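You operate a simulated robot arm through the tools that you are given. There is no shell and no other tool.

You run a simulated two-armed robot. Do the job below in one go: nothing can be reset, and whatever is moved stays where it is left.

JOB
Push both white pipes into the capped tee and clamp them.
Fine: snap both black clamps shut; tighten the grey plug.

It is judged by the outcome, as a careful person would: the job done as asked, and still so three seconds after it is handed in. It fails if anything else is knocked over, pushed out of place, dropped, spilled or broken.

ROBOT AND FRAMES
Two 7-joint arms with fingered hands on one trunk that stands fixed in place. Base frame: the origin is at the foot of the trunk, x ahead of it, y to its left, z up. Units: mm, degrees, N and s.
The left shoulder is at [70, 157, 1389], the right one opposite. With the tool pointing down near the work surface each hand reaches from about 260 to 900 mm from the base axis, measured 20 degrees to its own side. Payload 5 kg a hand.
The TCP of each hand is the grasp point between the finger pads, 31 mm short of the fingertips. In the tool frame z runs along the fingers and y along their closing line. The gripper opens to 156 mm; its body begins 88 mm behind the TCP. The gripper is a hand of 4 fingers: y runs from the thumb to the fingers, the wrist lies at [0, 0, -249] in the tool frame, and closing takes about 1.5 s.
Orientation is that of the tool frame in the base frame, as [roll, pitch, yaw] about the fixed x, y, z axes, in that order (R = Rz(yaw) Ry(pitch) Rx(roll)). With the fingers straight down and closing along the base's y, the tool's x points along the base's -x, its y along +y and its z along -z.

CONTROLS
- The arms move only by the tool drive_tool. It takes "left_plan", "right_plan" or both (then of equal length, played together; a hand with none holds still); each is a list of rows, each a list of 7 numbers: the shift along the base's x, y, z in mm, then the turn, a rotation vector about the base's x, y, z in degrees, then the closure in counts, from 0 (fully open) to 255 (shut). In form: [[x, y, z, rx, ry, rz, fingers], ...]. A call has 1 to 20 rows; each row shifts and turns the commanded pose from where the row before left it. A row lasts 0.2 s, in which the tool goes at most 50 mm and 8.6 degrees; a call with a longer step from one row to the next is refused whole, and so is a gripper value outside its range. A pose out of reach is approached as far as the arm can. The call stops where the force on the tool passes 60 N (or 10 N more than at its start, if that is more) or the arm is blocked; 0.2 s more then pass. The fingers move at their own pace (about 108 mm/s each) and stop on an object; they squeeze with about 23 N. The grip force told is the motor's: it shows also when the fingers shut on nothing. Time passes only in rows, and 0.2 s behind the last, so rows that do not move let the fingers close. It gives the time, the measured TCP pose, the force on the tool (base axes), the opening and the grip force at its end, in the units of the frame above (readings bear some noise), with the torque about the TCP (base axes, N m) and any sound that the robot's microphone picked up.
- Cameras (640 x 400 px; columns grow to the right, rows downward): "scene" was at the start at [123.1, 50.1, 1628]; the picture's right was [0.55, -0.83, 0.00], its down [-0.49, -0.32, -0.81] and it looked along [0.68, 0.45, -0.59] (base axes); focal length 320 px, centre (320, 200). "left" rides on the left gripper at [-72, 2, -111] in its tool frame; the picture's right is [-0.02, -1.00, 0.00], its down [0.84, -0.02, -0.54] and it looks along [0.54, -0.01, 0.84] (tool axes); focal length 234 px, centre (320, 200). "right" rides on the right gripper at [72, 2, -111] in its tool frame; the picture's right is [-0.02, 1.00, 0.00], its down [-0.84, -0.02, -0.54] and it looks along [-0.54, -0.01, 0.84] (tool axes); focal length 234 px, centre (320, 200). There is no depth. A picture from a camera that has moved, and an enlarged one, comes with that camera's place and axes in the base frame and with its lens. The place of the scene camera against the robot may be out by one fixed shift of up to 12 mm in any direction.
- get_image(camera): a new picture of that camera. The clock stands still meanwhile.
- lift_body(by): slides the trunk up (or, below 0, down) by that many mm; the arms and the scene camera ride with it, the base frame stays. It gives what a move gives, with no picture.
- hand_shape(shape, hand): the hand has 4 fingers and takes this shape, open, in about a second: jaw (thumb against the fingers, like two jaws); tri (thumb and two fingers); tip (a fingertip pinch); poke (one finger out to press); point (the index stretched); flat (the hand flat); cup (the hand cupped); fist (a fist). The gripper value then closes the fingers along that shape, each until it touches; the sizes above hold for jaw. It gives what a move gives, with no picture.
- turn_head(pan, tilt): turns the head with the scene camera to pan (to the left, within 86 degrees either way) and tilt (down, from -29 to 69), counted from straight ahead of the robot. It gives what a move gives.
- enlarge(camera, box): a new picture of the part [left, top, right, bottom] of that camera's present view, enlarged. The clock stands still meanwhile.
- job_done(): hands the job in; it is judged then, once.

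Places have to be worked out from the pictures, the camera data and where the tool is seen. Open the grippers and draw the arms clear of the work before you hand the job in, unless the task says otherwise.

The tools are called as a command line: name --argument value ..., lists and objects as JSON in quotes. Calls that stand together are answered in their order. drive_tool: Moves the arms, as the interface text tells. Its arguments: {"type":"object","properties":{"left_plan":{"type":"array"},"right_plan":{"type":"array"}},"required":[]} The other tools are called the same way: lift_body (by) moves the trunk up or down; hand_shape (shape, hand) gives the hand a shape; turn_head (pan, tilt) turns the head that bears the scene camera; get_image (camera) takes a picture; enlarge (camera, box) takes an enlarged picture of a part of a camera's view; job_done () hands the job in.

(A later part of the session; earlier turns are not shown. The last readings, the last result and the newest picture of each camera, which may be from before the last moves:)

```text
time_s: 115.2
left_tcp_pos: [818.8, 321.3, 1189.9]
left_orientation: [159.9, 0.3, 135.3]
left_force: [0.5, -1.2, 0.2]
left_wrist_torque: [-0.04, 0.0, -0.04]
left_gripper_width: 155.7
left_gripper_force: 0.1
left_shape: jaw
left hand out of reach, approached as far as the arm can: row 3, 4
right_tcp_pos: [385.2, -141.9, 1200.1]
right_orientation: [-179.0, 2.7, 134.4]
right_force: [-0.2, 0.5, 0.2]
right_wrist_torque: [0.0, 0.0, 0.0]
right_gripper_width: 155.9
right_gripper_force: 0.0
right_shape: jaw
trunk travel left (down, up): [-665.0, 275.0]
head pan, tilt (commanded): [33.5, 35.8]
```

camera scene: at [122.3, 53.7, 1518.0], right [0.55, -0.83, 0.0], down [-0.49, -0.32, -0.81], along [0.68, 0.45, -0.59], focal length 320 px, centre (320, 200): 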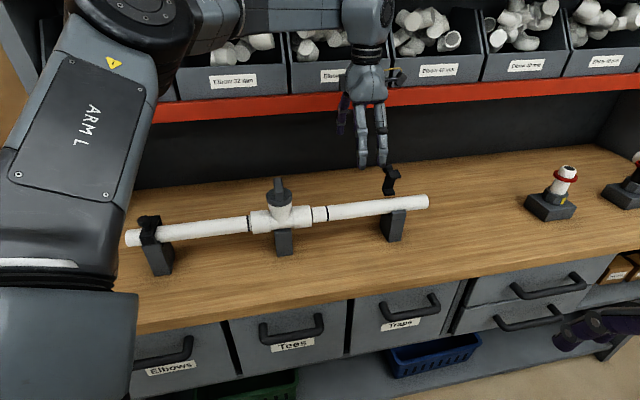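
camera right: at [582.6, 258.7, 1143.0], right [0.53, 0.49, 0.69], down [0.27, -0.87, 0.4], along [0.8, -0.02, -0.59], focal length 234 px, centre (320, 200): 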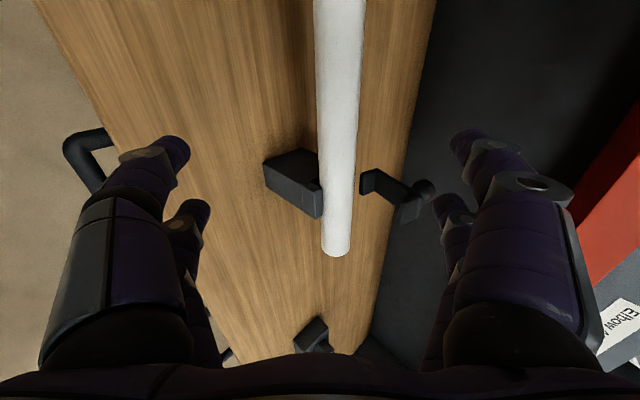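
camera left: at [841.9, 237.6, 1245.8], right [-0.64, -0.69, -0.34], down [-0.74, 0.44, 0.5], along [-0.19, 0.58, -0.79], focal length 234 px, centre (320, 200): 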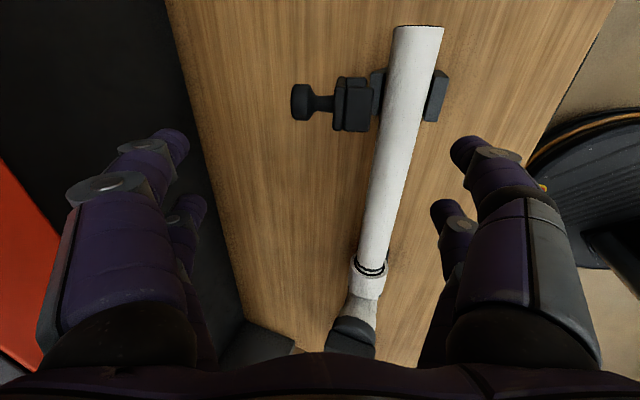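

Now N≈806, L≈−352. A −8° yaw swings the far pair to L≈−393 behind the knob with ~15 mm margin. I do that, then check.

drive_tool --left_plan '[[0, 0, 0, 0, 0, -4, 0], [0, 0, 0, 0, 0, -4, 0], [0, 0, 0, 0, 0, 0, 0]]'

get_image --camera "left"

turn_head --pan 25 --tilt 30

get_image --camera "scene"

```text
time_s: 116.0
left_tcp_pos: [819.6, 320.9, 1188.9]
left_orientation: [160.1, 0.1, 127.3]
left_force: [0.1, 0.3, -0.1]
left_wrist_torque: [0.01, 0.01, -0.02]
left_gripper_width: 155.8
left_gripper_force: 0.1
left_shape: jaw
right_tcp_pos: [385.1, -142.0, 1199.9]
right_orientation: [-178.9, 2.7, 134.5]
right_force: [0.2, -0.1, -1.1]
right_wrist_torque: [-0.03, 0.05, 0.01]
right_gripper_width: 156.0
right_gripper_force: 0.0
right_shape: jaw
trunk travel left (down, up): [-665.0, 275.0]
head pan, tilt (commanded): [33.5, 35.8]
```

```text
taken
camera left: at [834.6, 241.5, 1294.0], right [-0.73, -0.59, -0.34], down [-0.67, 0.54, 0.5], along [-0.11, 0.6, -0.79], focal length 234 px, centre (320, 200)
```

left: 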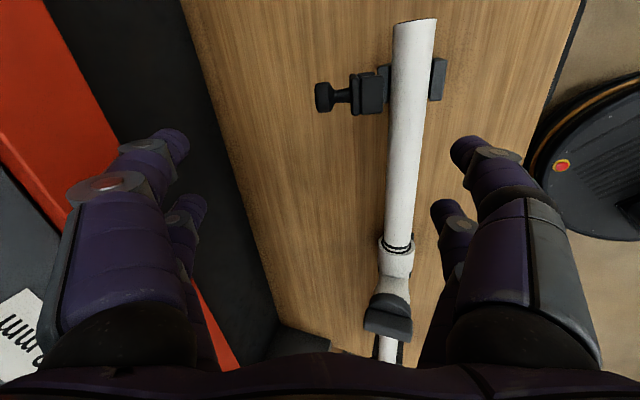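

```text
time_s: 116.7
left_tcp_pos: [819.7, 319.7, 1188.7]
left_orientation: [160.0, 0.1, 127.3]
left_force: [0.4, -0.9, 0.4]
left_wrist_torque: [-0.04, 0.01, 0.02]
left_gripper_width: 155.9
left_gripper_force: 0.0
left_shape: jaw
right_tcp_pos: [384.2, -141.9, 1199.7]
right_orientation: [-178.9, 2.7, 134.5]
right_force: [-1.0, 0.3, -0.6]
right_wrist_torque: [-0.03, 0.01, 0.0]
right_gripper_width: 156.0
right_gripper_force: 0.1
right_shape: jaw
trunk travel left (down, up): [-665.0, 275.0]
head pan, tilt (commanded): [25.0, 30.0]
```

```text
taken
camera scene: at [132.1, 41.1, 1526.9], right [0.42, -0.91, 0.0], down [-0.45, -0.21, -0.87], along [0.78, 0.37, -0.5], focal length 320 px, centre (320, 200)
```

scene: 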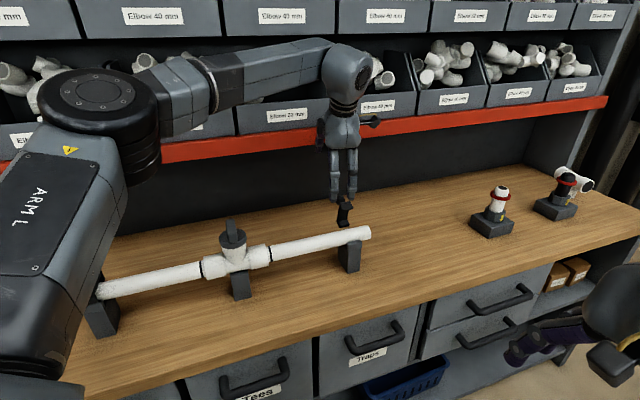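

Elbow is high and clear, hand free of the shelf. I lower the trunk 120 mm first.

lift_body --by -120

get_image --camera "left"

get_image --camera "scene"

```text
time_s: 118.2
left_tcp_pos: [819.3, 320.4, 1069.6]
left_orientation: [160.0, 0.1, 127.5]
left_force: [-0.1, 1.2, 0.2]
left_wrist_torque: [-0.01, 0.0, -0.01]
left_gripper_width: 156.0
left_gripper_force: 0.0
left_shape: jaw
right_tcp_pos: [383.6, -141.8, 1079.8]
right_orientation: [-178.9, 2.7, 134.5]
right_force: [-0.5, 0.0, 0.8]
right_wrist_torque: [-0.01, -0.01, -0.01]
right_gripper_width: 156.0
right_gripper_force: 0.0
right_shape: jaw
trunk travel left (down, up): [-545.0, 395.0]
head pan, tilt (commanded): [25.0, 30.0]
```

```text
taken
camera left: at [834.1, 241.6, 1174.6], right [-0.73, -0.59, -0.34], down [-0.67, 0.54, 0.5], along [-0.11, 0.6, -0.79], focal length 234 px, centre (320, 200)
```

left: 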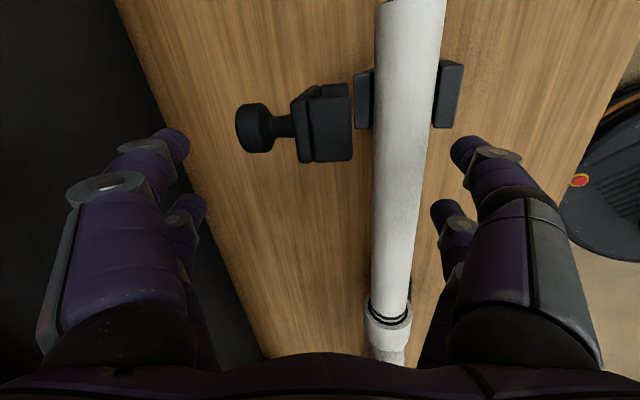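

```text
taken
camera scene: at [131.9, 41.0, 1407.1], right [0.42, -0.91, 0.0], down [-0.45, -0.21, -0.87], along [0.78, 0.37, -0.5], focal length 320 px, centre (320, 200)
```

scene: 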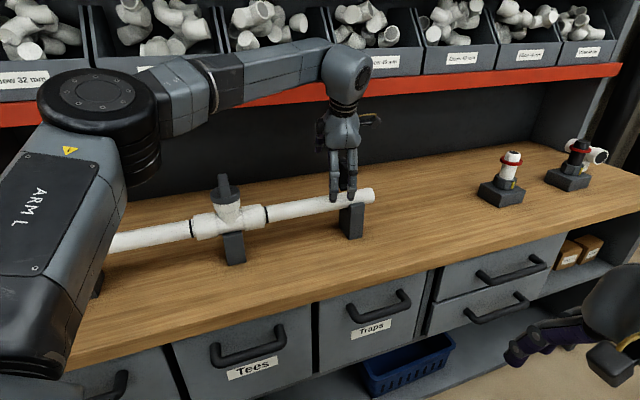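

The far pair is well behind the knob (~15+ mm) and in line. I lower the trunk another 45 mm.

lift_body --by -45

get_image --camera "left"

enlarge --camera "scene" --box '[280, 100, 420, 240]'

```text
time_s: 119.0
left_tcp_pos: [819.2, 319.6, 1024.3]
left_orientation: [160.0, 0.0, 127.4]
left_force: [-1.4, 0.0, -0.3]
left_wrist_torque: [0.05, 0.02, -0.05]
left_gripper_width: 155.9
left_gripper_force: 0.0
left_shape: jaw
right_tcp_pos: [383.8, -141.5, 1035.9]
right_orientation: [-178.9, 2.7, 134.5]
right_force: [0.1, 0.4, 0.2]
right_wrist_torque: [-0.01, 0.01, 0.04]
right_gripper_width: 155.9
right_gripper_force: 0.1
right_shape: jaw
trunk travel left (down, up): [-500.0, 440.0]
head pan, tilt (commanded): [25.0, 30.0]
```

```text
taken
camera left: at [834.0, 241.7, 1129.3], right [-0.73, -0.59, -0.34], down [-0.67, 0.54, 0.5], along [-0.11, 0.6, -0.79], focal length 234 px, centre (320, 200)
```

left: 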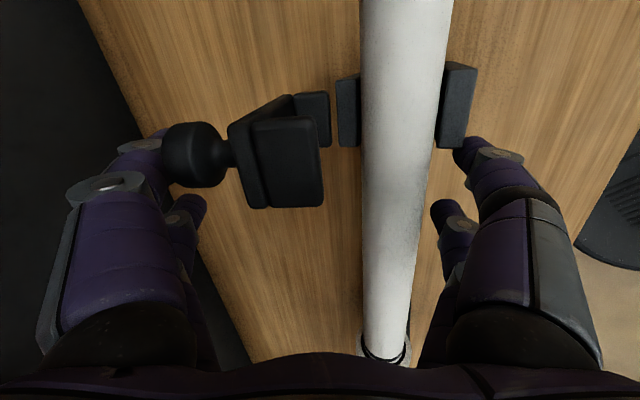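

```text
2.86 times, centred on (350, 170) of scene
camera zoom: at [131.8, 41.1, 1362.0], right [0.42, -0.91, 0.0], down [-0.45, -0.21, -0.87], along [0.78, 0.37, -0.5], focal length 914 px, centre (234, 286)
```

zoom: 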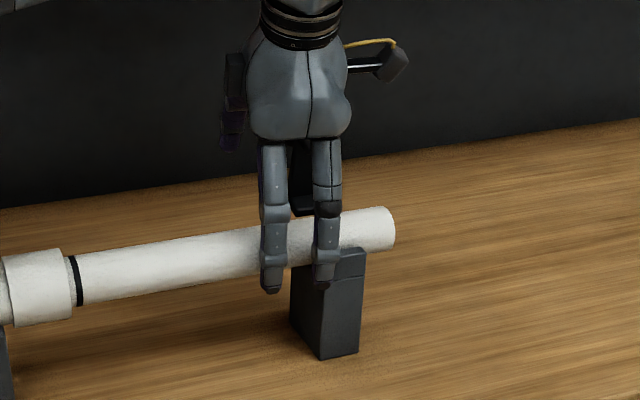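

The far digits are behind and below the knob head with no contact force. I sweep −n 40 mm.

drive_tool --left_plan '[[-3.5, -3.5, 0, 0, 0, 0, 0], [-3.5, -3.5, 0, 0, 0, 0, 0], [-3.5, -3.5, 0, 0, 0, 0, 0], [-3.5, -3.5, 0, 0, 0, 0, 0], [-3.5, -3.5, 0, 0, 0, 0, 0], [-3.5, -3.5, 0, 0, 0, 0, 0], [-3.5, -3.5, 0, 0, 0, 0, 0], [-3.5, -3.5, 0, 0, 0, 0, 0], [0, 0, 0, 0, 0, 0, 0]]'

get_image --camera "left"

enlarge --camera "scene" --box '[280, 100, 420, 240]'

```text
time_s: 121.0
left_tcp_pos: [790.3, 292.8, 1022.9]
left_orientation: [160.0, -0.1, 127.5]
left_force: [-0.5, -0.4, 0.0]
left_wrist_torque: [0.0, 0.01, -0.03]
left_gripper_width: 156.0
left_gripper_force: 0.0
left_shape: jaw
right_tcp_pos: [383.7, -141.5, 1036.0]
right_orientation: [-178.9, 2.7, 134.5]
right_force: [-0.8, -0.8, -0.2]
right_wrist_torque: [0.0, -0.01, 0.01]
right_gripper_width: 155.9
right_gripper_force: 0.0
right_shape: jaw
trunk travel left (down, up): [-500.0, 440.0]
head pan, tilt (commanded): [25.0, 30.0]
```

```text
taken
camera left: at [805.4, 213.6, 1128.9], right [-0.73, -0.59, -0.34], down [-0.67, 0.54, 0.5], along [-0.11, 0.6, -0.79], focal length 234 px, centre (320, 200)
```

left: 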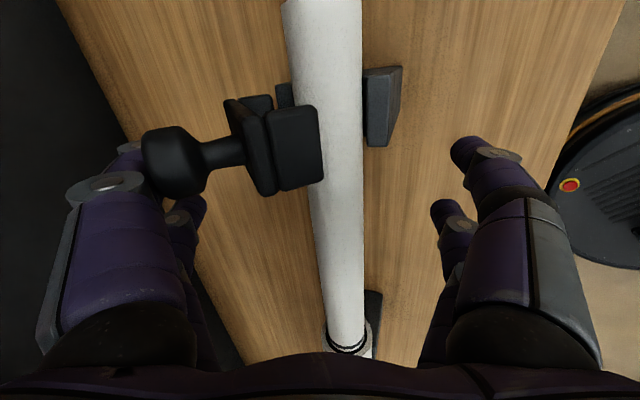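

```text
2.86 times, centred on (350, 170) of scene
camera zoom: at [131.6, 40.9, 1362.0], right [0.42, -0.91, 0.0], down [-0.45, -0.21, -0.87], along [0.78, 0.37, -0.5], focal length 914 px, centre (234, 286)
```

zoom: 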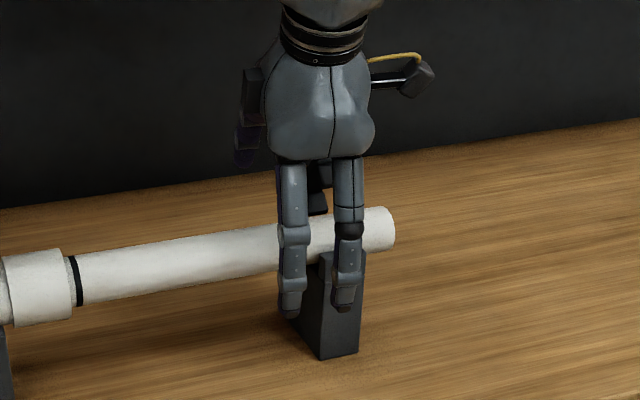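

The clamp is tipping over freely. I continue the sweep 45 mm.

drive_tool --left_plan '[[-3.5, -3.5, 0, 0, 0, 0, 0], [-3.5, -3.5, 0, 0, 0, 0, 0], [-3.5, -3.5, 0, 0, 0, 0, 0], [-3.5, -3.5, 0, 0, 0, 0, 0], [-3.5, -3.5, 0, 0, 0, 0, 0], [-3.5, -3.5, 0, 0, 0, 0, 0], [-3.5, -3.5, 0, 0, 0, 0, 0], [-3.5, -3.5, 0, 0, 0, 0, 0], [-3.5, -3.5, 0, 0, 0, 0, 0], [0, 0, 0, 0, 0, 0, 0]]'

get_image --camera "left"

enlarge --camera "scene" --box '[280, 100, 420, 240]'

```text
time_s: 123.2
left_tcp_pos: [760.8, 261.0, 1024.5]
left_orientation: [159.9, 0.1, 127.4]
left_force: [0.4, 0.3, 0.5]
left_wrist_torque: [0.01, 0.02, 0.02]
left_gripper_width: 156.0
left_gripper_force: 0.1
left_shape: jaw
right_tcp_pos: [384.7, -142.7, 1035.3]
right_orientation: [-179.0, 2.7, 134.5]
right_force: [0.6, -0.4, -1.0]
right_wrist_torque: [0.0, -0.03, 0.01]
right_gripper_width: 156.1
right_gripper_force: 0.1
right_shape: jaw
trunk travel left (down, up): [-500.0, 440.0]
head pan, tilt (commanded): [25.0, 30.0]
```

```text
taken
camera left: at [774.6, 182.3, 1129.2], right [-0.73, -0.59, -0.34], down [-0.67, 0.54, 0.5], along [-0.11, 0.6, -0.79], focal length 234 px, centre (320, 200)
```

left: 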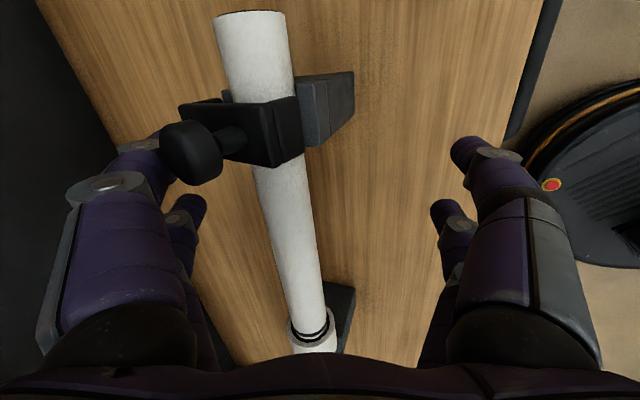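

```text
2.86 times, centred on (350, 170) of scene
camera zoom: at [132.2, 41.1, 1362.0], right [0.42, -0.91, 0.0], down [-0.45, -0.21, -0.87], along [0.78, 0.37, -0.5], focal length 914 px, centre (234, 286)
```

zoom: 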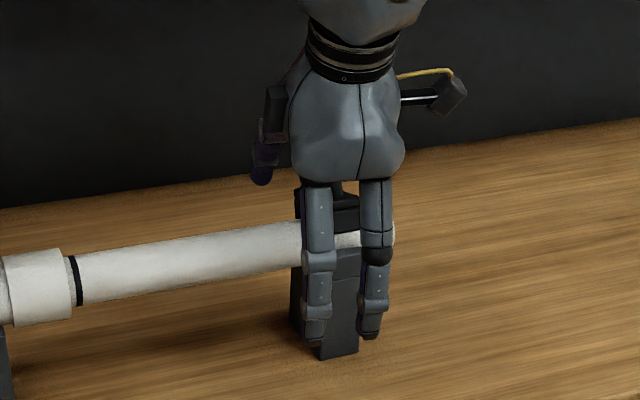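

The clamp is now over the pipe, not fully down yet. I sweep another 25 mm.

drive_tool --left_plan '[[-3.5, -3.5, 0, 0, 0, 0, 0], [-3.5, -3.5, 0, 0, 0, 0, 0], [-3.5, -3.5, 0, 0, 0, 0, 0], [-3.5, -3.5, 0, 0, 0, 0, 0], [-3.5, -3.5, 0, 0, 0, 0, 0], [0, 0, 0, 0, 0, 0, 0]]'

get_image --camera "left"

enlarge --camera "scene" --box '[280, 100, 420, 240]'

```text
time_s: 124.6
left_tcp_pos: [742.7, 243.3, 1023.1]
left_orientation: [160.0, 0.2, 127.4]
left_force: [0.7, 0.6, -0.6]
left_wrist_torque: [0.01, 0.01, -0.01]
left_gripper_width: 155.9
left_gripper_force: 0.0
left_shape: jaw
right_tcp_pos: [384.3, -141.8, 1034.9]
right_orientation: [-179.0, 2.7, 134.5]
right_force: [0.1, 0.1, -0.7]
right_wrist_torque: [0.02, 0.0, -0.01]
right_gripper_width: 155.8
right_gripper_force: 0.0
right_shape: jaw
trunk travel left (down, up): [-500.0, 440.0]
head pan, tilt (commanded): [25.0, 30.0]
```

```text
taken
camera left: at [757.2, 164.4, 1129.2], right [-0.73, -0.59, -0.34], down [-0.67, 0.54, 0.5], along [-0.11, 0.6, -0.79], focal length 234 px, centre (320, 200)
```

left: 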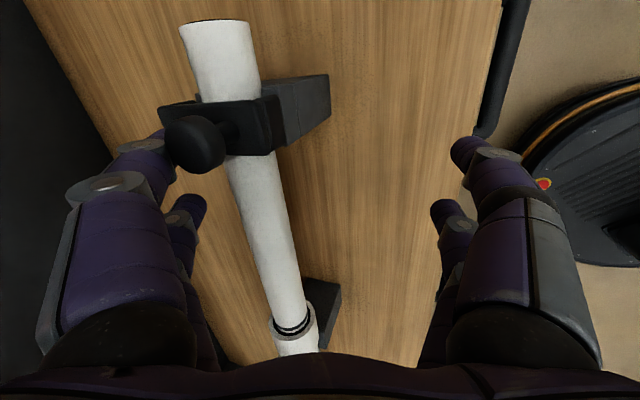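

```text
2.86 times, centred on (350, 170) of scene
camera zoom: at [132.2, 41.1, 1362.0], right [0.42, -0.91, 0.0], down [-0.45, -0.21, -0.87], along [0.78, 0.37, -0.5], focal length 914 px, centre (234, 286)
```

zoom: 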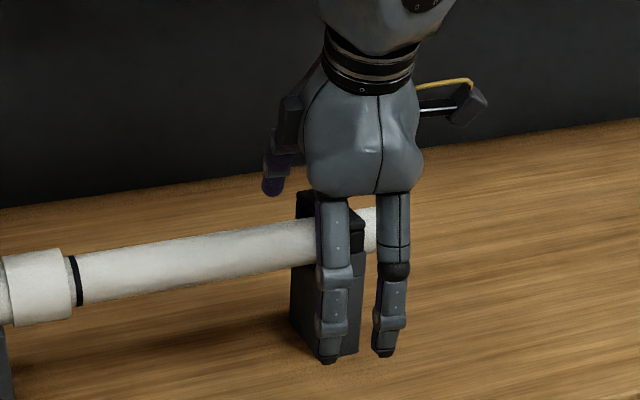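

The right clamp is now down on its saddle. I raise slightly, reduce the tilt to 10°, and shift so the palm comes over the knob (fingers still straddling) for the same press as on the left.

drive_tool --left_plan '[[0, 0, 15, 0, 0, 0, 0], [0, 0, 20, 0, 0, 0, 0], [0, 0, 0, -3.5, 3.5, 0, 0], [0, 0, 0, -3.5, 3.5, 0, 0], [22, 6.4, 0, 0, 0, 0, 0], [22, 6.4, 0, 0, 0, 0, 0], [22, 6.4, 0, 0, 0, 0, 0], [0, 0, 0, 0, 0, 0, 0]]'

get_image --camera "left"

enlarge --camera "scene" --box '[280, 100, 420, 240]'

```text
time_s: 126.4
left_tcp_pos: [788.3, 271.2, 1055.6]
left_orientation: [169.8, 1.5, 127.4]
left_force: [1.4, -0.3, 0.6]
left_wrist_torque: [0.03, -0.02, 0.02]
left_gripper_width: 155.8
left_gripper_force: 0.0
left_shape: jaw
left hand out of reach, approached as far as the arm can: row 6, 7
right_tcp_pos: [384.9, -143.2, 1035.2]
right_orientation: [-178.9, 2.8, 134.5]
right_force: [1.1, -0.5, -0.1]
right_wrist_torque: [0.03, 0.02, 0.04]
right_gripper_width: 155.9
right_gripper_force: 0.1
right_shape: jaw
trunk travel left (down, up): [-500.0, 440.0]
head pan, tilt (commanded): [25.0, 30.0]
```

```text
taken
camera left: at [815.6, 205.3, 1166.5], right [-0.76, -0.62, -0.18], down [-0.61, 0.61, 0.51], along [-0.21, 0.5, -0.84], focal length 234 px, centre (320, 200)
```

left: 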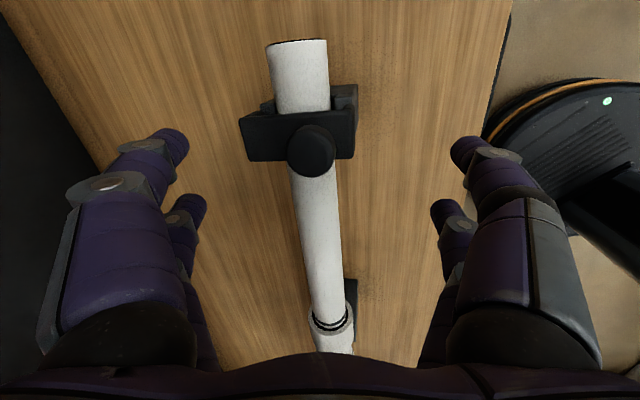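

```text
2.86 times, centred on (350, 170) of scene
camera zoom: at [132.7, 40.8, 1361.9], right [0.42, -0.91, 0.0], down [-0.45, -0.21, -0.87], along [0.78, 0.37, -0.5], focal length 914 px, centre (234, 286)
```

zoom: 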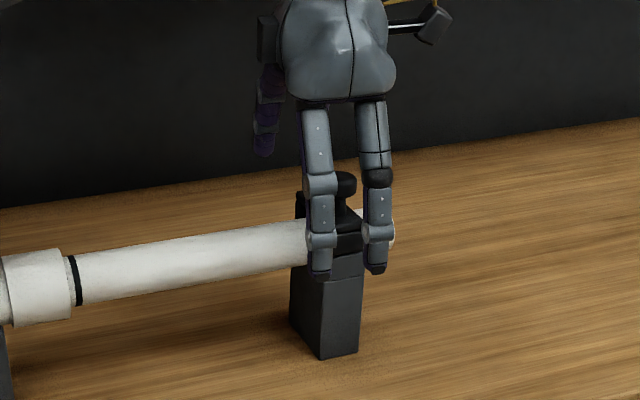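

The knob lies ~27 mm off the palm centre but still under the palm. I lower the trunk 80 mm to bring the palm ~17 mm above the knob.

lift_body --by -80

get_image --camera "left"

enlarge --camera "scene" --box '[270, 80, 430, 220]'

```text
time_s: 127.6
left_tcp_pos: [788.3, 272.2, 975.3]
left_orientation: [169.5, 1.6, 127.6]
left_force: [3.3, 1.9, 4.8]
left_wrist_torque: [0.0, -0.18, 0.06]
left_gripper_width: 156.0
left_gripper_force: 0.0
left_shape: jaw
right_tcp_pos: [383.6, -141.2, 955.2]
right_orientation: [-178.9, 2.8, 134.5]
right_force: [0.6, -0.7, 0.2]
right_wrist_torque: [-0.02, -0.02, -0.05]
right_gripper_width: 156.0
right_gripper_force: 0.1
right_shape: jaw
trunk travel left (down, up): [-420.0, 520.0]
head pan, tilt (commanded): [25.0, 30.0]
```

```text
taken
camera left: at [814.9, 205.8, 1087.8], right [-0.76, -0.62, -0.18], down [-0.61, 0.6, 0.51], along [-0.21, 0.5, -0.84], focal length 234 px, centre (320, 200)
```

left: 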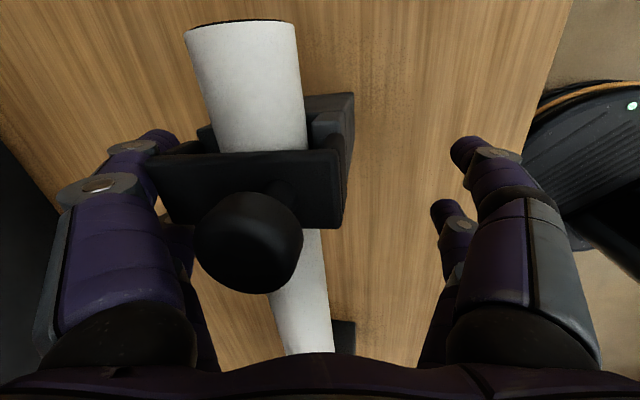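

```text
2.86 times, centred on (350, 150) of scene
camera zoom: at [131.8, 41.2, 1282.1], right [0.42, -0.91, 0.0], down [-0.45, -0.21, -0.87], along [0.78, 0.37, -0.5], focal length 914 px, centre (234, 343)
```

zoom: 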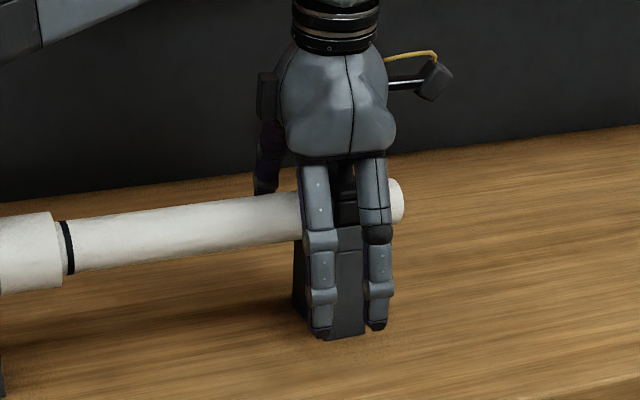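

A far digit is resting lightly (≈5 N) on the clamp's rear edge, so palm pressing here isn't clean. I raise the trunk 75 mm; at that height the outer finger pair lines up with the knob stem for the same pinch-and-lift latch test.

lift_body --by 75

get_image --camera "left"

enlarge --camera "scene" --box '[290, 130, 410, 230]'

```text
time_s: 128.7
left_tcp_pos: [787.9, 271.8, 1049.7]
left_orientation: [169.7, 1.5, 127.5]
left_force: [-0.8, 0.7, 0.1]
left_wrist_torque: [0.08, 0.02, -0.01]
left_gripper_width: 156.0
left_gripper_force: 0.1
left_shape: jaw
right_tcp_pos: [384.5, -143.0, 1030.4]
right_orientation: [-178.8, 2.7, 134.5]
right_force: [0.7, -0.8, 0.5]
right_wrist_torque: [-0.01, -0.01, -0.03]
right_gripper_width: 155.8
right_gripper_force: 0.2
right_shape: jaw
trunk travel left (down, up): [-495.0, 445.0]
head pan, tilt (commanded): [25.0, 30.0]
```

```text
taken
camera left: at [815.3, 205.4, 1161.5], right [-0.76, -0.62, -0.18], down [-0.61, 0.6, 0.51], along [-0.21, 0.5, -0.84], focal length 234 px, centre (320, 200)
```

left: 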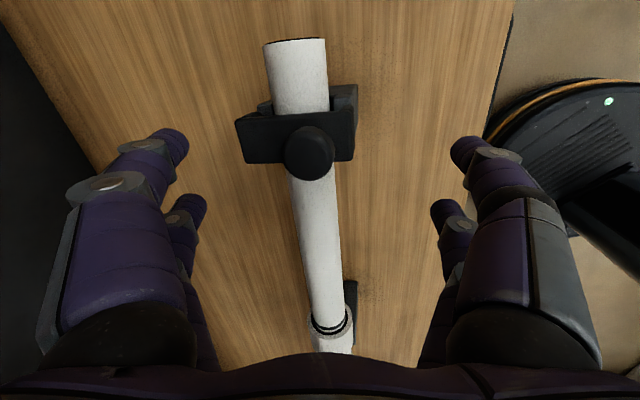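

```text
4.00 times, centred on (350, 180) of scene
camera zoom: at [132.4, 41.0, 1356.9], right [0.42, -0.91, 0.0], down [-0.45, -0.21, -0.87], along [0.78, 0.37, -0.5], focal length 1279 px, centre (200, 280)
```

zoom: 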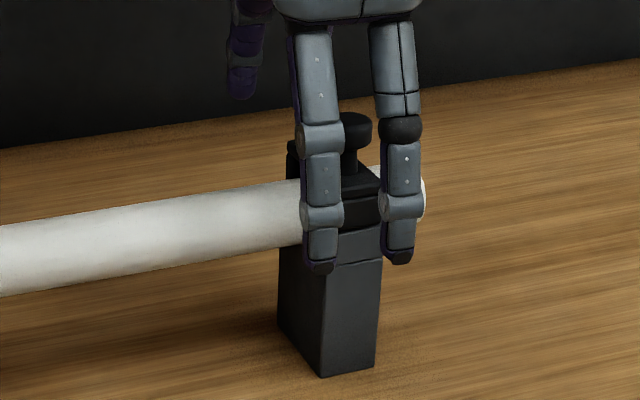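

The near pair lines up with the knob as before. I close on the stem.

drive_tool --left_plan '[[0, 0, 0, 0, 0, 0, 100], [0, 0, 0, 0, 0, 0, 160], [0, 0, 0, 0, 0, 0, 220], [0, 0, 0, 0, 0, 0, 255], [0, 0, 0, 0, 0, 0, 255], [0, 0, 0, 0, 0, 0, 255], [0, 0, 0, 0, 0, 0, 255], [0, 0, 0, 0, 0, 0, 255]]'

get_image --camera "left"

enlarge --camera "scene" --box '[290, 130, 410, 230]'

```text
time_s: 130.5
left_tcp_pos: [787.9, 272.2, 1049.8]
left_orientation: [169.8, 1.6, 127.5]
left_force: [-1.9, -1.1, -4.1]
left_wrist_torque: [-0.35, 0.61, 0.03]
left_gripper_width: 9.3
left_gripper_force: 23.0
left_shape: jaw
right_tcp_pos: [384.4, -142.2, 1030.1]
right_orientation: [-178.9, 2.7, 134.5]
right_force: [0.3, -0.8, -0.2]
right_wrist_torque: [0.0, -0.01, 0.02]
right_gripper_width: 155.7
right_gripper_force: 0.2
right_shape: jaw
trunk travel left (down, up): [-495.0, 445.0]
head pan, tilt (commanded): [25.0, 30.0]
```

```text
taken
camera left: at [815.1, 205.3, 1161.4], right [-0.76, -0.62, -0.18], down [-0.61, 0.61, 0.51], along [-0.21, 0.5, -0.84], focal length 234 px, centre (320, 200)
```

left: 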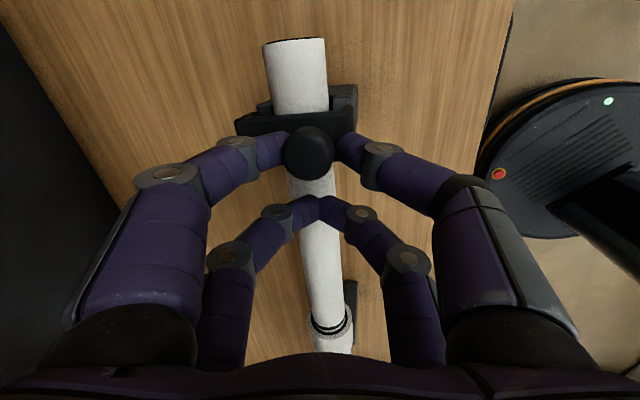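

```text
4.00 times, centred on (350, 180) of scene
camera zoom: at [132.3, 41.0, 1356.9], right [0.42, -0.91, 0.0], down [-0.45, -0.21, -0.87], along [0.78, 0.37, -0.5], focal length 1279 px, centre (200, 280)
```

zoom: 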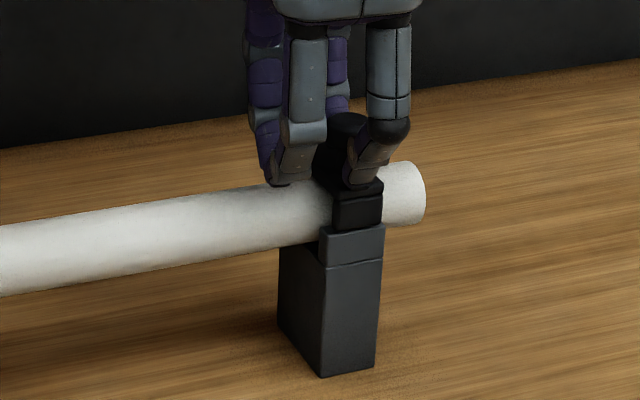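

Pinched under the head. I take a close reference picture of the jaw-to-saddle joint, then lift 3 mm.

enlarge --camera "scene" --box '[335, 160, 375, 200]'

drive_tool --left_plan '[[0, 0, 1.5, 0, 0, 0, 255], [0, 0, 1.5, 0, 0, 0, 255], [0, 0, 0, 0, 0, 0, 255]]'

enlarge --camera "scene" --box '[335, 160, 375, 200]'

```text
10.00 times, centred on (355, 180) of scene
camera zoom: at [132.3, 41.0, 1356.9], right [0.42, -0.91, 0.0], down [-0.45, -0.21, -0.87], along [0.78, 0.37, -0.5], focal length 3198 px, centre (-30, 400)
```

zoom: 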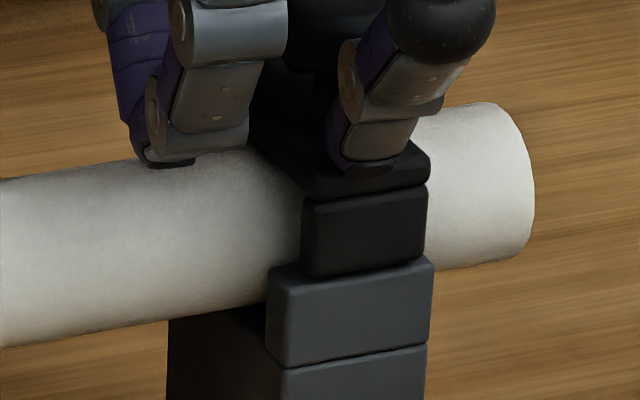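

```text
time_s: 131.3
left_tcp_pos: [788.9, 272.1, 1051.2]
left_orientation: [169.8, 1.4, 127.6]
left_force: [-1.5, -2.1, -11.0]
left_wrist_torque: [-0.33, 0.84, 0.03]
left_gripper_width: 9.1
left_gripper_force: 22.4
left_shape: jaw
right_tcp_pos: [385.1, -142.7, 1029.1]
right_orientation: [-178.7, 2.7, 134.6]
right_force: [0.9, -0.2, 0.4]
right_wrist_torque: [0.01, 0.0, -0.01]
right_gripper_width: 155.9
right_gripper_force: 0.1
right_shape: jaw
trunk travel left (down, up): [-495.0, 445.0]
head pan, tilt (commanded): [25.0, 30.0]
```

```text
10.00 times, centred on (355, 180) of scene
camera zoom: at [133.5, 41.3, 1356.7], right [0.42, -0.91, 0.0], down [-0.45, -0.21, -0.87], along [0.78, 0.37, -0.5], focal length 3198 px, centre (-30, 400)
```

zoom: 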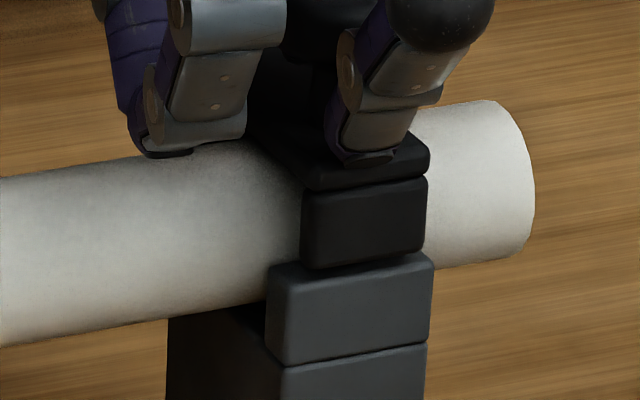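

11 N of resistance and under 1 mm of movement. I lift 3 mm more to confirm.

drive_tool --left_plan '[[0, 0, 1.5, 0, 0, 0, 255], [0, 0, 1.5, 0, 0, 0, 255], [0, 0, 0, 0, 0, 0, 255]]'

enlarge --camera "scene" --box '[335, 160, 375, 200]'

```text
time_s: 132.1
left_tcp_pos: [788.7, 272.4, 1053.0]
left_orientation: [169.9, 1.7, 127.5]
left_force: [-0.4, -1.4, -14.8]
left_wrist_torque: [-0.31, 0.89, 0.12]
left_gripper_width: 9.0
left_gripper_force: 22.9
left_shape: jaw
right_tcp_pos: [385.0, -142.2, 1029.3]
right_orientation: [-178.8, 2.7, 134.5]
right_force: [0.6, 0.8, -0.2]
right_wrist_torque: [0.0, 0.01, -0.01]
right_gripper_width: 156.0
right_gripper_force: 0.0
right_shape: jaw
trunk travel left (down, up): [-495.0, 445.0]
head pan, tilt (commanded): [25.0, 30.0]
```

```text
10.00 times, centred on (355, 180) of scene
camera zoom: at [134.2, 41.7, 1356.7], right [0.42, -0.91, 0.0], down [-0.45, -0.21, -0.87], along [0.78, 0.37, -0.5], focal length 3198 px, centre (-30, 400)
```

zoom: 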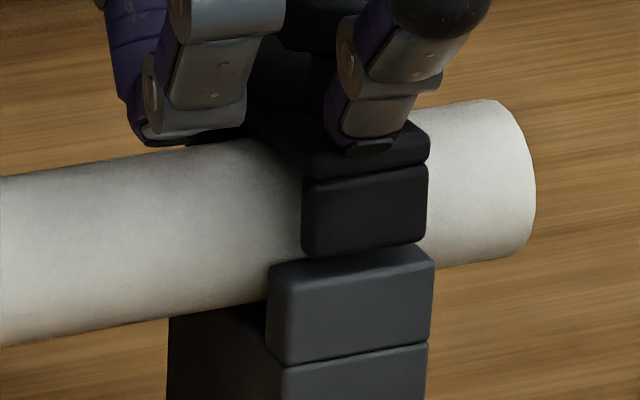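

The jaw lifted ~4 mm elastically against ~15 N, i.e. it is held by the snap but springy. I lower back and press down through the fingertips on the strip to make sure it is fully home.

drive_tool --left_plan '[[0, 0, -2, 0, 0, 0, 255], [0, 0, -2, 0, 0, 0, 255], [0, 0, -2, 0, 0, 0, 255], [0, 0, -2, 0, 0, 0, 255], [0, 0, -2, 0, 0, 0, 255], [0, 0, -2, 0, 0, 0, 255], [0, 0, -2, 0, 0, 0, 255], [0, 0, 0, 0, 0, 0, 255]]'

enlarge --camera "scene" --box '[335, 160, 375, 200]'

```text
time_s: 133.9
left_tcp_pos: [787.0, 268.9, 1046.1]
left_orientation: [169.6, 1.6, 127.4]
left_force: [-4.6, -3.7, 17.9]
left_wrist_torque: [-0.95, 0.56, 0.02]
left_gripper_width: 10.5
left_gripper_force: 23.2
left_shape: jaw
right_tcp_pos: [382.7, -143.4, 1030.9]
right_orientation: [-179.1, 2.8, 134.5]
right_force: [-0.9, 1.1, 0.8]
right_wrist_torque: [0.01, -0.02, 0.0]
right_gripper_width: 155.8
right_gripper_force: 0.0
right_shape: jaw
trunk travel left (down, up): [-495.0, 445.0]
head pan, tilt (commanded): [25.0, 30.0]
```

```text
10.00 times, centred on (355, 180) of scene
camera zoom: at [128.8, 39.7, 1357.5], right [0.42, -0.91, 0.0], down [-0.45, -0.21, -0.87], along [0.79, 0.37, -0.5], focal length 3198 px, centre (-30, 400)
```

zoom: 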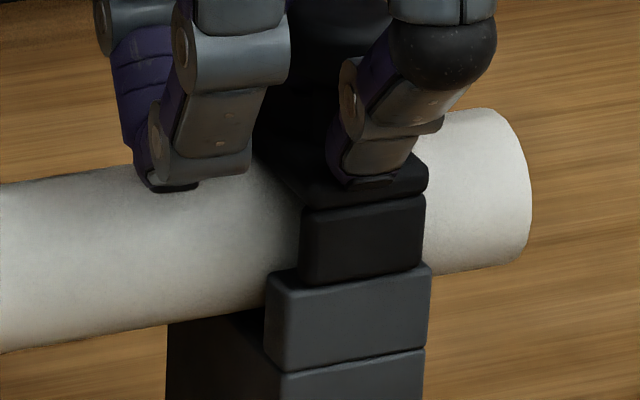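

Pressing 18 N; the jaw sits slightly lower. I press further, up to about 45–50 N.

drive_tool --left_plan '[[0, 0, -2, 0, 0, 0, 255], [0, 0, -2, 0, 0, 0, 255], [0, 0, -2, 0, 0, 0, 255], [0, 0, -2, 0, 0, 0, 255], [0, 0, 0, 0, 0, 0, 255]]'

enlarge --camera "scene" --box '[335, 160, 375, 200]'

```text
time_s: 135.1
left_tcp_pos: [783.6, 268.5, 1041.7]
left_orientation: [169.4, 1.9, 127.3]
left_force: [-11.2, -9.0, 36.8]
left_wrist_torque: [-1.5, 0.62, -0.12]
left_gripper_width: 12.1
left_gripper_force: 22.9
left_shape: jaw
right_tcp_pos: [379.7, -144.1, 1031.9]
right_orientation: [-179.2, 2.8, 134.6]
right_force: [-0.3, -0.3, 0.0]
right_wrist_torque: [0.0, -0.02, 0.01]
right_gripper_width: 155.9
right_gripper_force: 0.0
right_shape: jaw
trunk travel left (down, up): [-495.0, 445.0]
head pan, tilt (commanded): [25.0, 30.0]
```

```text
10.00 times, centred on (355, 180) of scene
camera zoom: at [125.2, 38.0, 1357.9], right [0.42, -0.91, 0.0], down [-0.45, -0.21, -0.87], along [0.79, 0.37, -0.49], focal length 3198 px, centre (-30, 400)
```

zoom: 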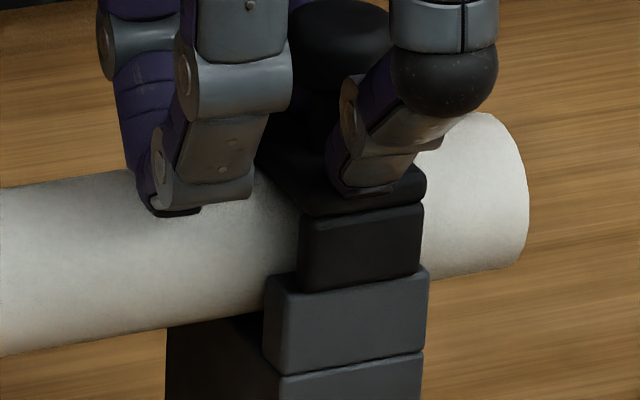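

The jaw moves down progressively (~2.5 mm so far) with load, so there may be a snap point further. I keep pressing toward the limit.

drive_tool --left_plan '[[0, 0, -2, 0, 0, 0, 255], [0, 0, -2, 0, 0, 0, 255], [0, 0, -2, 0, 0, 0, 255], [0, 0, -2, 0, 0, 0, 255], [0, 0, -2, 0, 0, 0, 255], [0, 0, 0, 0, 0, 0, 255]]'

enlarge --camera "scene" --box '[335, 160, 375, 200]'

```text
time_s: 136.5
left_tcp_pos: [780.6, 265.8, 1038.9]
left_orientation: [169.0, 2.3, 127.4]
left_force: [-13.6, -6.9, 56.4]
left_wrist_torque: [-1.38, 0.07, -0.11]
left_gripper_width: 13.9
left_gripper_force: 23.7
left_shape: jaw
right_tcp_pos: [376.8, -145.7, 1032.9]
right_orientation: [-179.3, 2.9, 134.4]
right_force: [-0.5, -0.6, 0.0]
right_wrist_torque: [0.01, -0.04, 0.01]
right_gripper_width: 156.1
right_gripper_force: 0.1
right_shape: jaw
trunk travel left (down, up): [-495.0, 445.0]
head pan, tilt (commanded): [25.0, 30.0]
```

```text
10.00 times, centred on (355, 180) of scene
camera zoom: at [121.8, 37.3, 1358.3], right [0.42, -0.91, 0.0], down [-0.45, -0.21, -0.87], along [0.79, 0.37, -0.49], focal length 3198 px, centre (-30, 400)
```

zoom: 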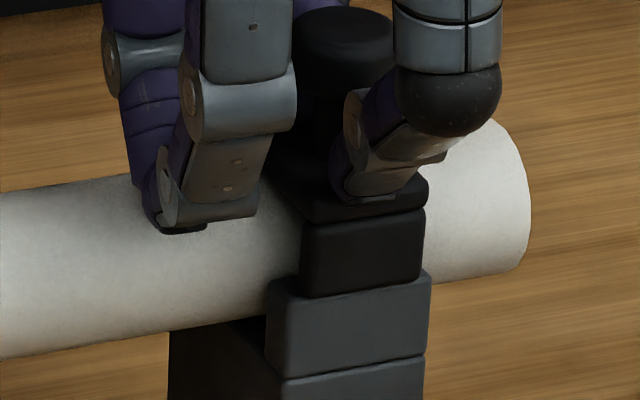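

At 56 N the jaw is at its bottom (no further change from 37 N). I relieve the load, open, raise away, and see where the jaw settles.

drive_tool --left_plan '[[0, 0, 4, 0, 0, 0, 255], [0, 0, 4, 0, 0, 0, 255], [0, 0, 3, 0, 0, 0, 255], [0, 0, 0, 0, 0, 0, 0], [0, 0, 0, 0, 0, 0, 0], [0, 0, 0, 0, 0, 0, 0], [0, 0, 0, 0, 0, 0, 0], [0, 0, 0, 0, 0, 0, 0], [0, 0, 30, 0, 0, 0, 0], [0, 0, 30, 0, 0, 0, 0]]'

enlarge --camera "scene" --box '[335, 160, 375, 200]'

enlarge --camera "scene" --box '[70, 180, 130, 340]'

```text
time_s: 138.7
left_tcp_pos: [779.5, 274.9, 1093.5]
left_orientation: [169.6, 1.6, 127.5]
left_force: [-0.1, -0.4, 0.6]
left_wrist_torque: [-0.02, -0.01, 0.0]
left_gripper_width: 155.9
left_gripper_force: 0.2
left_shape: jaw
left hand out of reach, approached as far as the arm can: row 10
right_tcp_pos: [383.6, -142.1, 1030.2]
right_orientation: [-178.8, 2.6, 134.6]
right_force: [-0.7, 0.2, -0.8]
right_wrist_torque: [0.0, -0.02, 0.02]
right_gripper_width: 156.1
right_gripper_force: 0.0
right_shape: jaw
trunk travel left (down, up): [-495.0, 445.0]
head pan, tilt (commanded): [25.0, 30.0]
```

```text
10.00 times, centred on (355, 180) of scene
camera zoom: at [131.6, 41.0, 1357.0], right [0.42, -0.91, 0.0], down [-0.45, -0.21, -0.87], along [0.78, 0.37, -0.5], focal length 3198 px, centre (-30, 400)
```

zoom: 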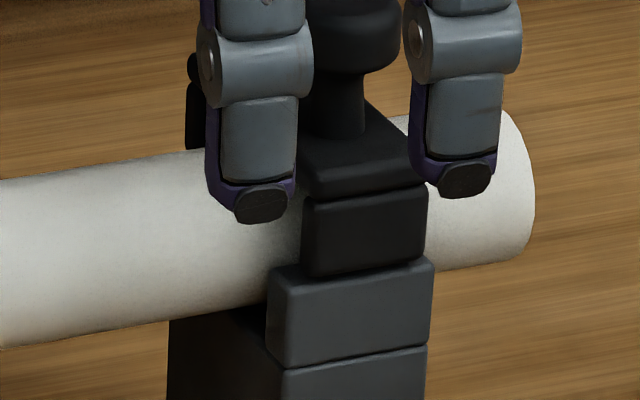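

```text
2.50 times, centred on (100, 260) of scene
camera zoom: at [131.6, 41.0, 1357.0], right [0.42, -0.91, 0.0], down [-0.45, -0.21, -0.87], along [0.78, 0.37, -0.5], focal length 800 px, centre (870, 50)
```

zoom: 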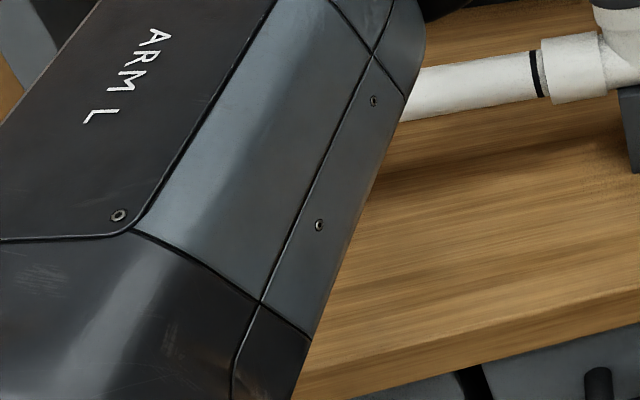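

After unloading, the jaw returned to its earlier free position. I look closer at both the jaw seam here and, from this lower viewpoint, at the gap.

enlarge --camera "scene" --box '[345, 174, 367, 194]'

enlarge --camera "left" --box '[220, 40, 400, 190]'

```text
16.00 times, centred on (356, 184) of scene
camera zoom: at [131.6, 41.0, 1357.0], right [0.42, -0.91, 0.0], down [-0.45, -0.21, -0.87], along [0.78, 0.37, -0.5], focal length 5118 px, centre (-256, 456)
```

zoom: 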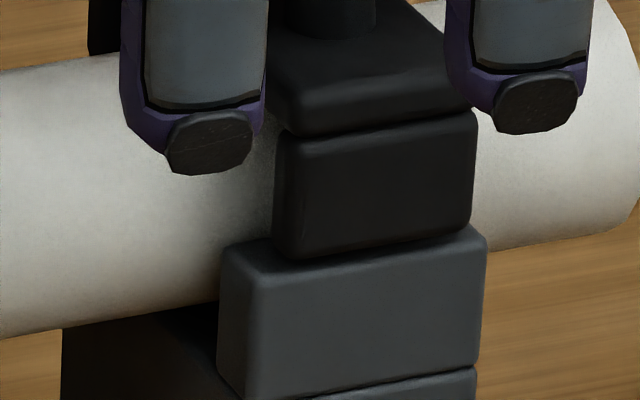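

```text
2.67 times, centred on (310, 115) of left
camera zoom: at [806.0, 208.4, 1205.0], right [-0.76, -0.62, -0.18], down [-0.61, 0.61, 0.51], along [-0.21, 0.5, -0.84], focal length 624 px, centre (347, 427)
```

zoom: 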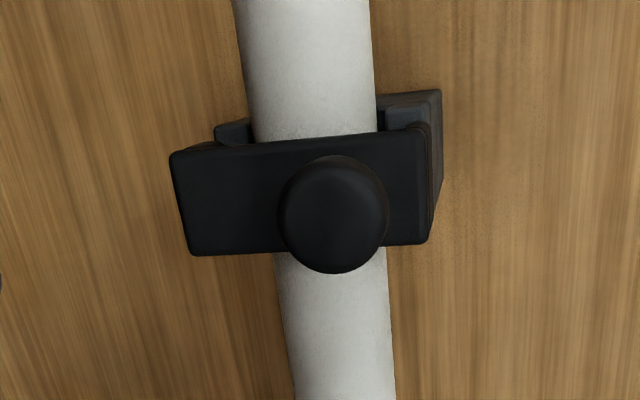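

The jaw is seated and the clamp resists opening with a stiff spring-like hold (unlike the free swing), the same as the left one, so both are snapped shut. Next is the plug; I raise the trunk 170 mm, which lifts the left hand straight clear.

lift_body --by 170

turn_head --pan 33.5 --tilt 35.8

get_image --camera "scene"

enlarge --camera "scene" --box '[235, 160, 335, 260]'

```text
time_s: 140.7
left_tcp_pos: [780.3, 273.8, 1263.2]
left_orientation: [169.6, 1.8, 127.6]
left_force: [0.0, -0.1, 0.5]
left_wrist_torque: [-0.01, 0.0, -0.02]
left_gripper_width: 156.2
left_gripper_force: 0.0
left_shape: jaw
right_tcp_pos: [384.7, -141.8, 1200.2]
right_orientation: [-178.8, 2.7, 134.5]
right_force: [0.1, -0.6, 0.9]
right_wrist_torque: [0.02, 0.0, -0.01]
right_gripper_width: 155.9
right_gripper_force: 0.1
right_shape: jaw
trunk travel left (down, up): [-665.0, 275.0]
head pan, tilt (commanded): [25.0, 30.0]
```

```text
time_s: 141.3
left_tcp_pos: [779.1, 273.0, 1261.7]
left_orientation: [169.6, 1.7, 127.5]
left_force: [-0.5, 0.2, -0.2]
left_wrist_torque: [-0.03, -0.03, -0.01]
left_gripper_width: 155.8
left_gripper_force: 0.1
left_shape: jaw
right_tcp_pos: [386.0, -142.8, 1201.2]
right_orientation: [-179.0, 2.6, 134.5]
right_force: [0.3, 0.3, -0.1]
right_wrist_torque: [-0.02, -0.01, 0.04]
right_gripper_width: 155.8
right_gripper_force: 0.1
right_shape: jaw
trunk travel left (down, up): [-665.0, 275.0]
head pan, tilt (commanded): [33.5, 35.8]
```

```text
taken
camera scene: at [123.4, 51.0, 1518.0], right [0.55, -0.83, 0.0], down [-0.49, -0.32, -0.81], along [0.68, 0.45, -0.58], focal length 320 px, centre (320, 200)
```

scene: 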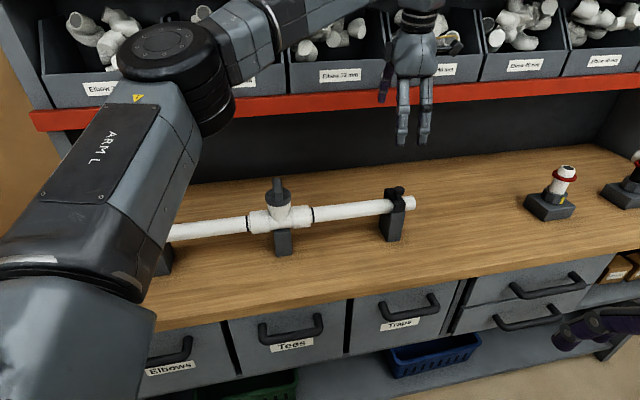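

```text
4.00 times, centred on (285, 210) of scene
camera zoom: at [123.4, 51.0, 1518.0], right [0.55, -0.83, 0.0], down [-0.49, -0.32, -0.81], along [0.68, 0.45, -0.58], focal length 1279 px, centre (460, 160)
```

zoom: 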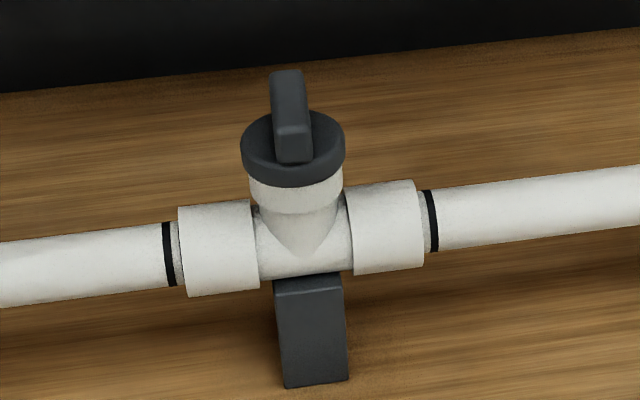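

Now I bring the left hand upright over the plug with the closing line across the wing (yaw −135°), staying well above it.

drive_tool --left_plan '[[0, 0, 0, -2.5, 4.6, 0, 0], [0, 0, 0, -2.5, 4.6, 0, 0], [-15.1, 18, -3, 0, 0, 8.1, 0], [-15.1, 18, -3, 0, 0, 8.1, 0], [-15.1, 18, -3, 0, 0, 8.1, 0], [-15.1, 18, -3, 0, 0, 8.1, 0], [-15.1, 18, -3, 0, 0, 8.1, 0], [-15.1, 18, -3, 0, 0, 8.1, 0], [-15.1, 18, -3, 0, 0, 8.1, 0], [-15.1, 18, -3, 0, 0, 8.1, 0], [-15.1, 18, -3, 0, 0, 8.1, 0], [-15.1, 18, -3, 0, 0, 8.1, 0], [-15.1, 18, -3, 0, 0, 8.1, 0], [-15.1, 18, -3, 0, 0, 8.1, 0], [0, 0, 0, 0, 0, 0, 0]]'

get_image --camera "left"

get_image --camera "scene"

```text
time_s: 144.6
left_tcp_pos: [570.4, 498.6, 1219.4]
left_orientation: [179.9, 0.0, -135.2]
left_force: [0.0, -0.3, -0.6]
left_wrist_torque: [0.04, 0.0, -0.03]
left_gripper_width: 156.0
left_gripper_force: 0.0
left_shape: jaw
left hand out of reach, approached as far as the arm can: row 1, 2
right_tcp_pos: [385.1, -142.0, 1200.3]
right_orientation: [-179.0, 2.8, 134.5]
right_force: [0.4, 1.1, -0.7]
right_wrist_torque: [0.0, 0.01, 0.0]
right_gripper_width: 155.9
right_gripper_force: 0.0
right_shape: jaw
trunk travel left (down, up): [-665.0, 275.0]
head pan, tilt (commanded): [33.5, 35.8]
```

```text
taken
camera left: at [619.9, 551.2, 1330.8], right [0.72, -0.69, 0.0], down [-0.58, -0.61, 0.55], along [-0.38, -0.39, -0.84], focal length 234 px, centre (320, 200)
```

left: 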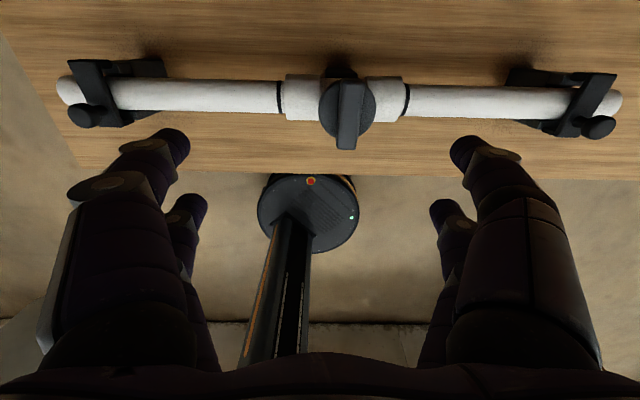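

```text
taken
camera scene: at [123.7, 50.5, 1517.9], right [0.55, -0.83, 0.0], down [-0.49, -0.32, -0.81], along [0.68, 0.45, -0.59], focal length 320 px, centre (320, 200)
```

scene: 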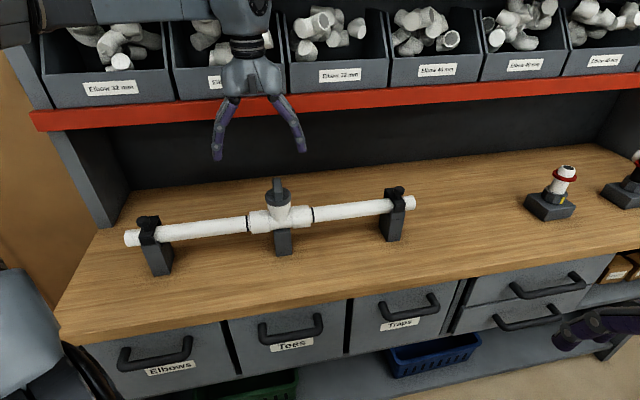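

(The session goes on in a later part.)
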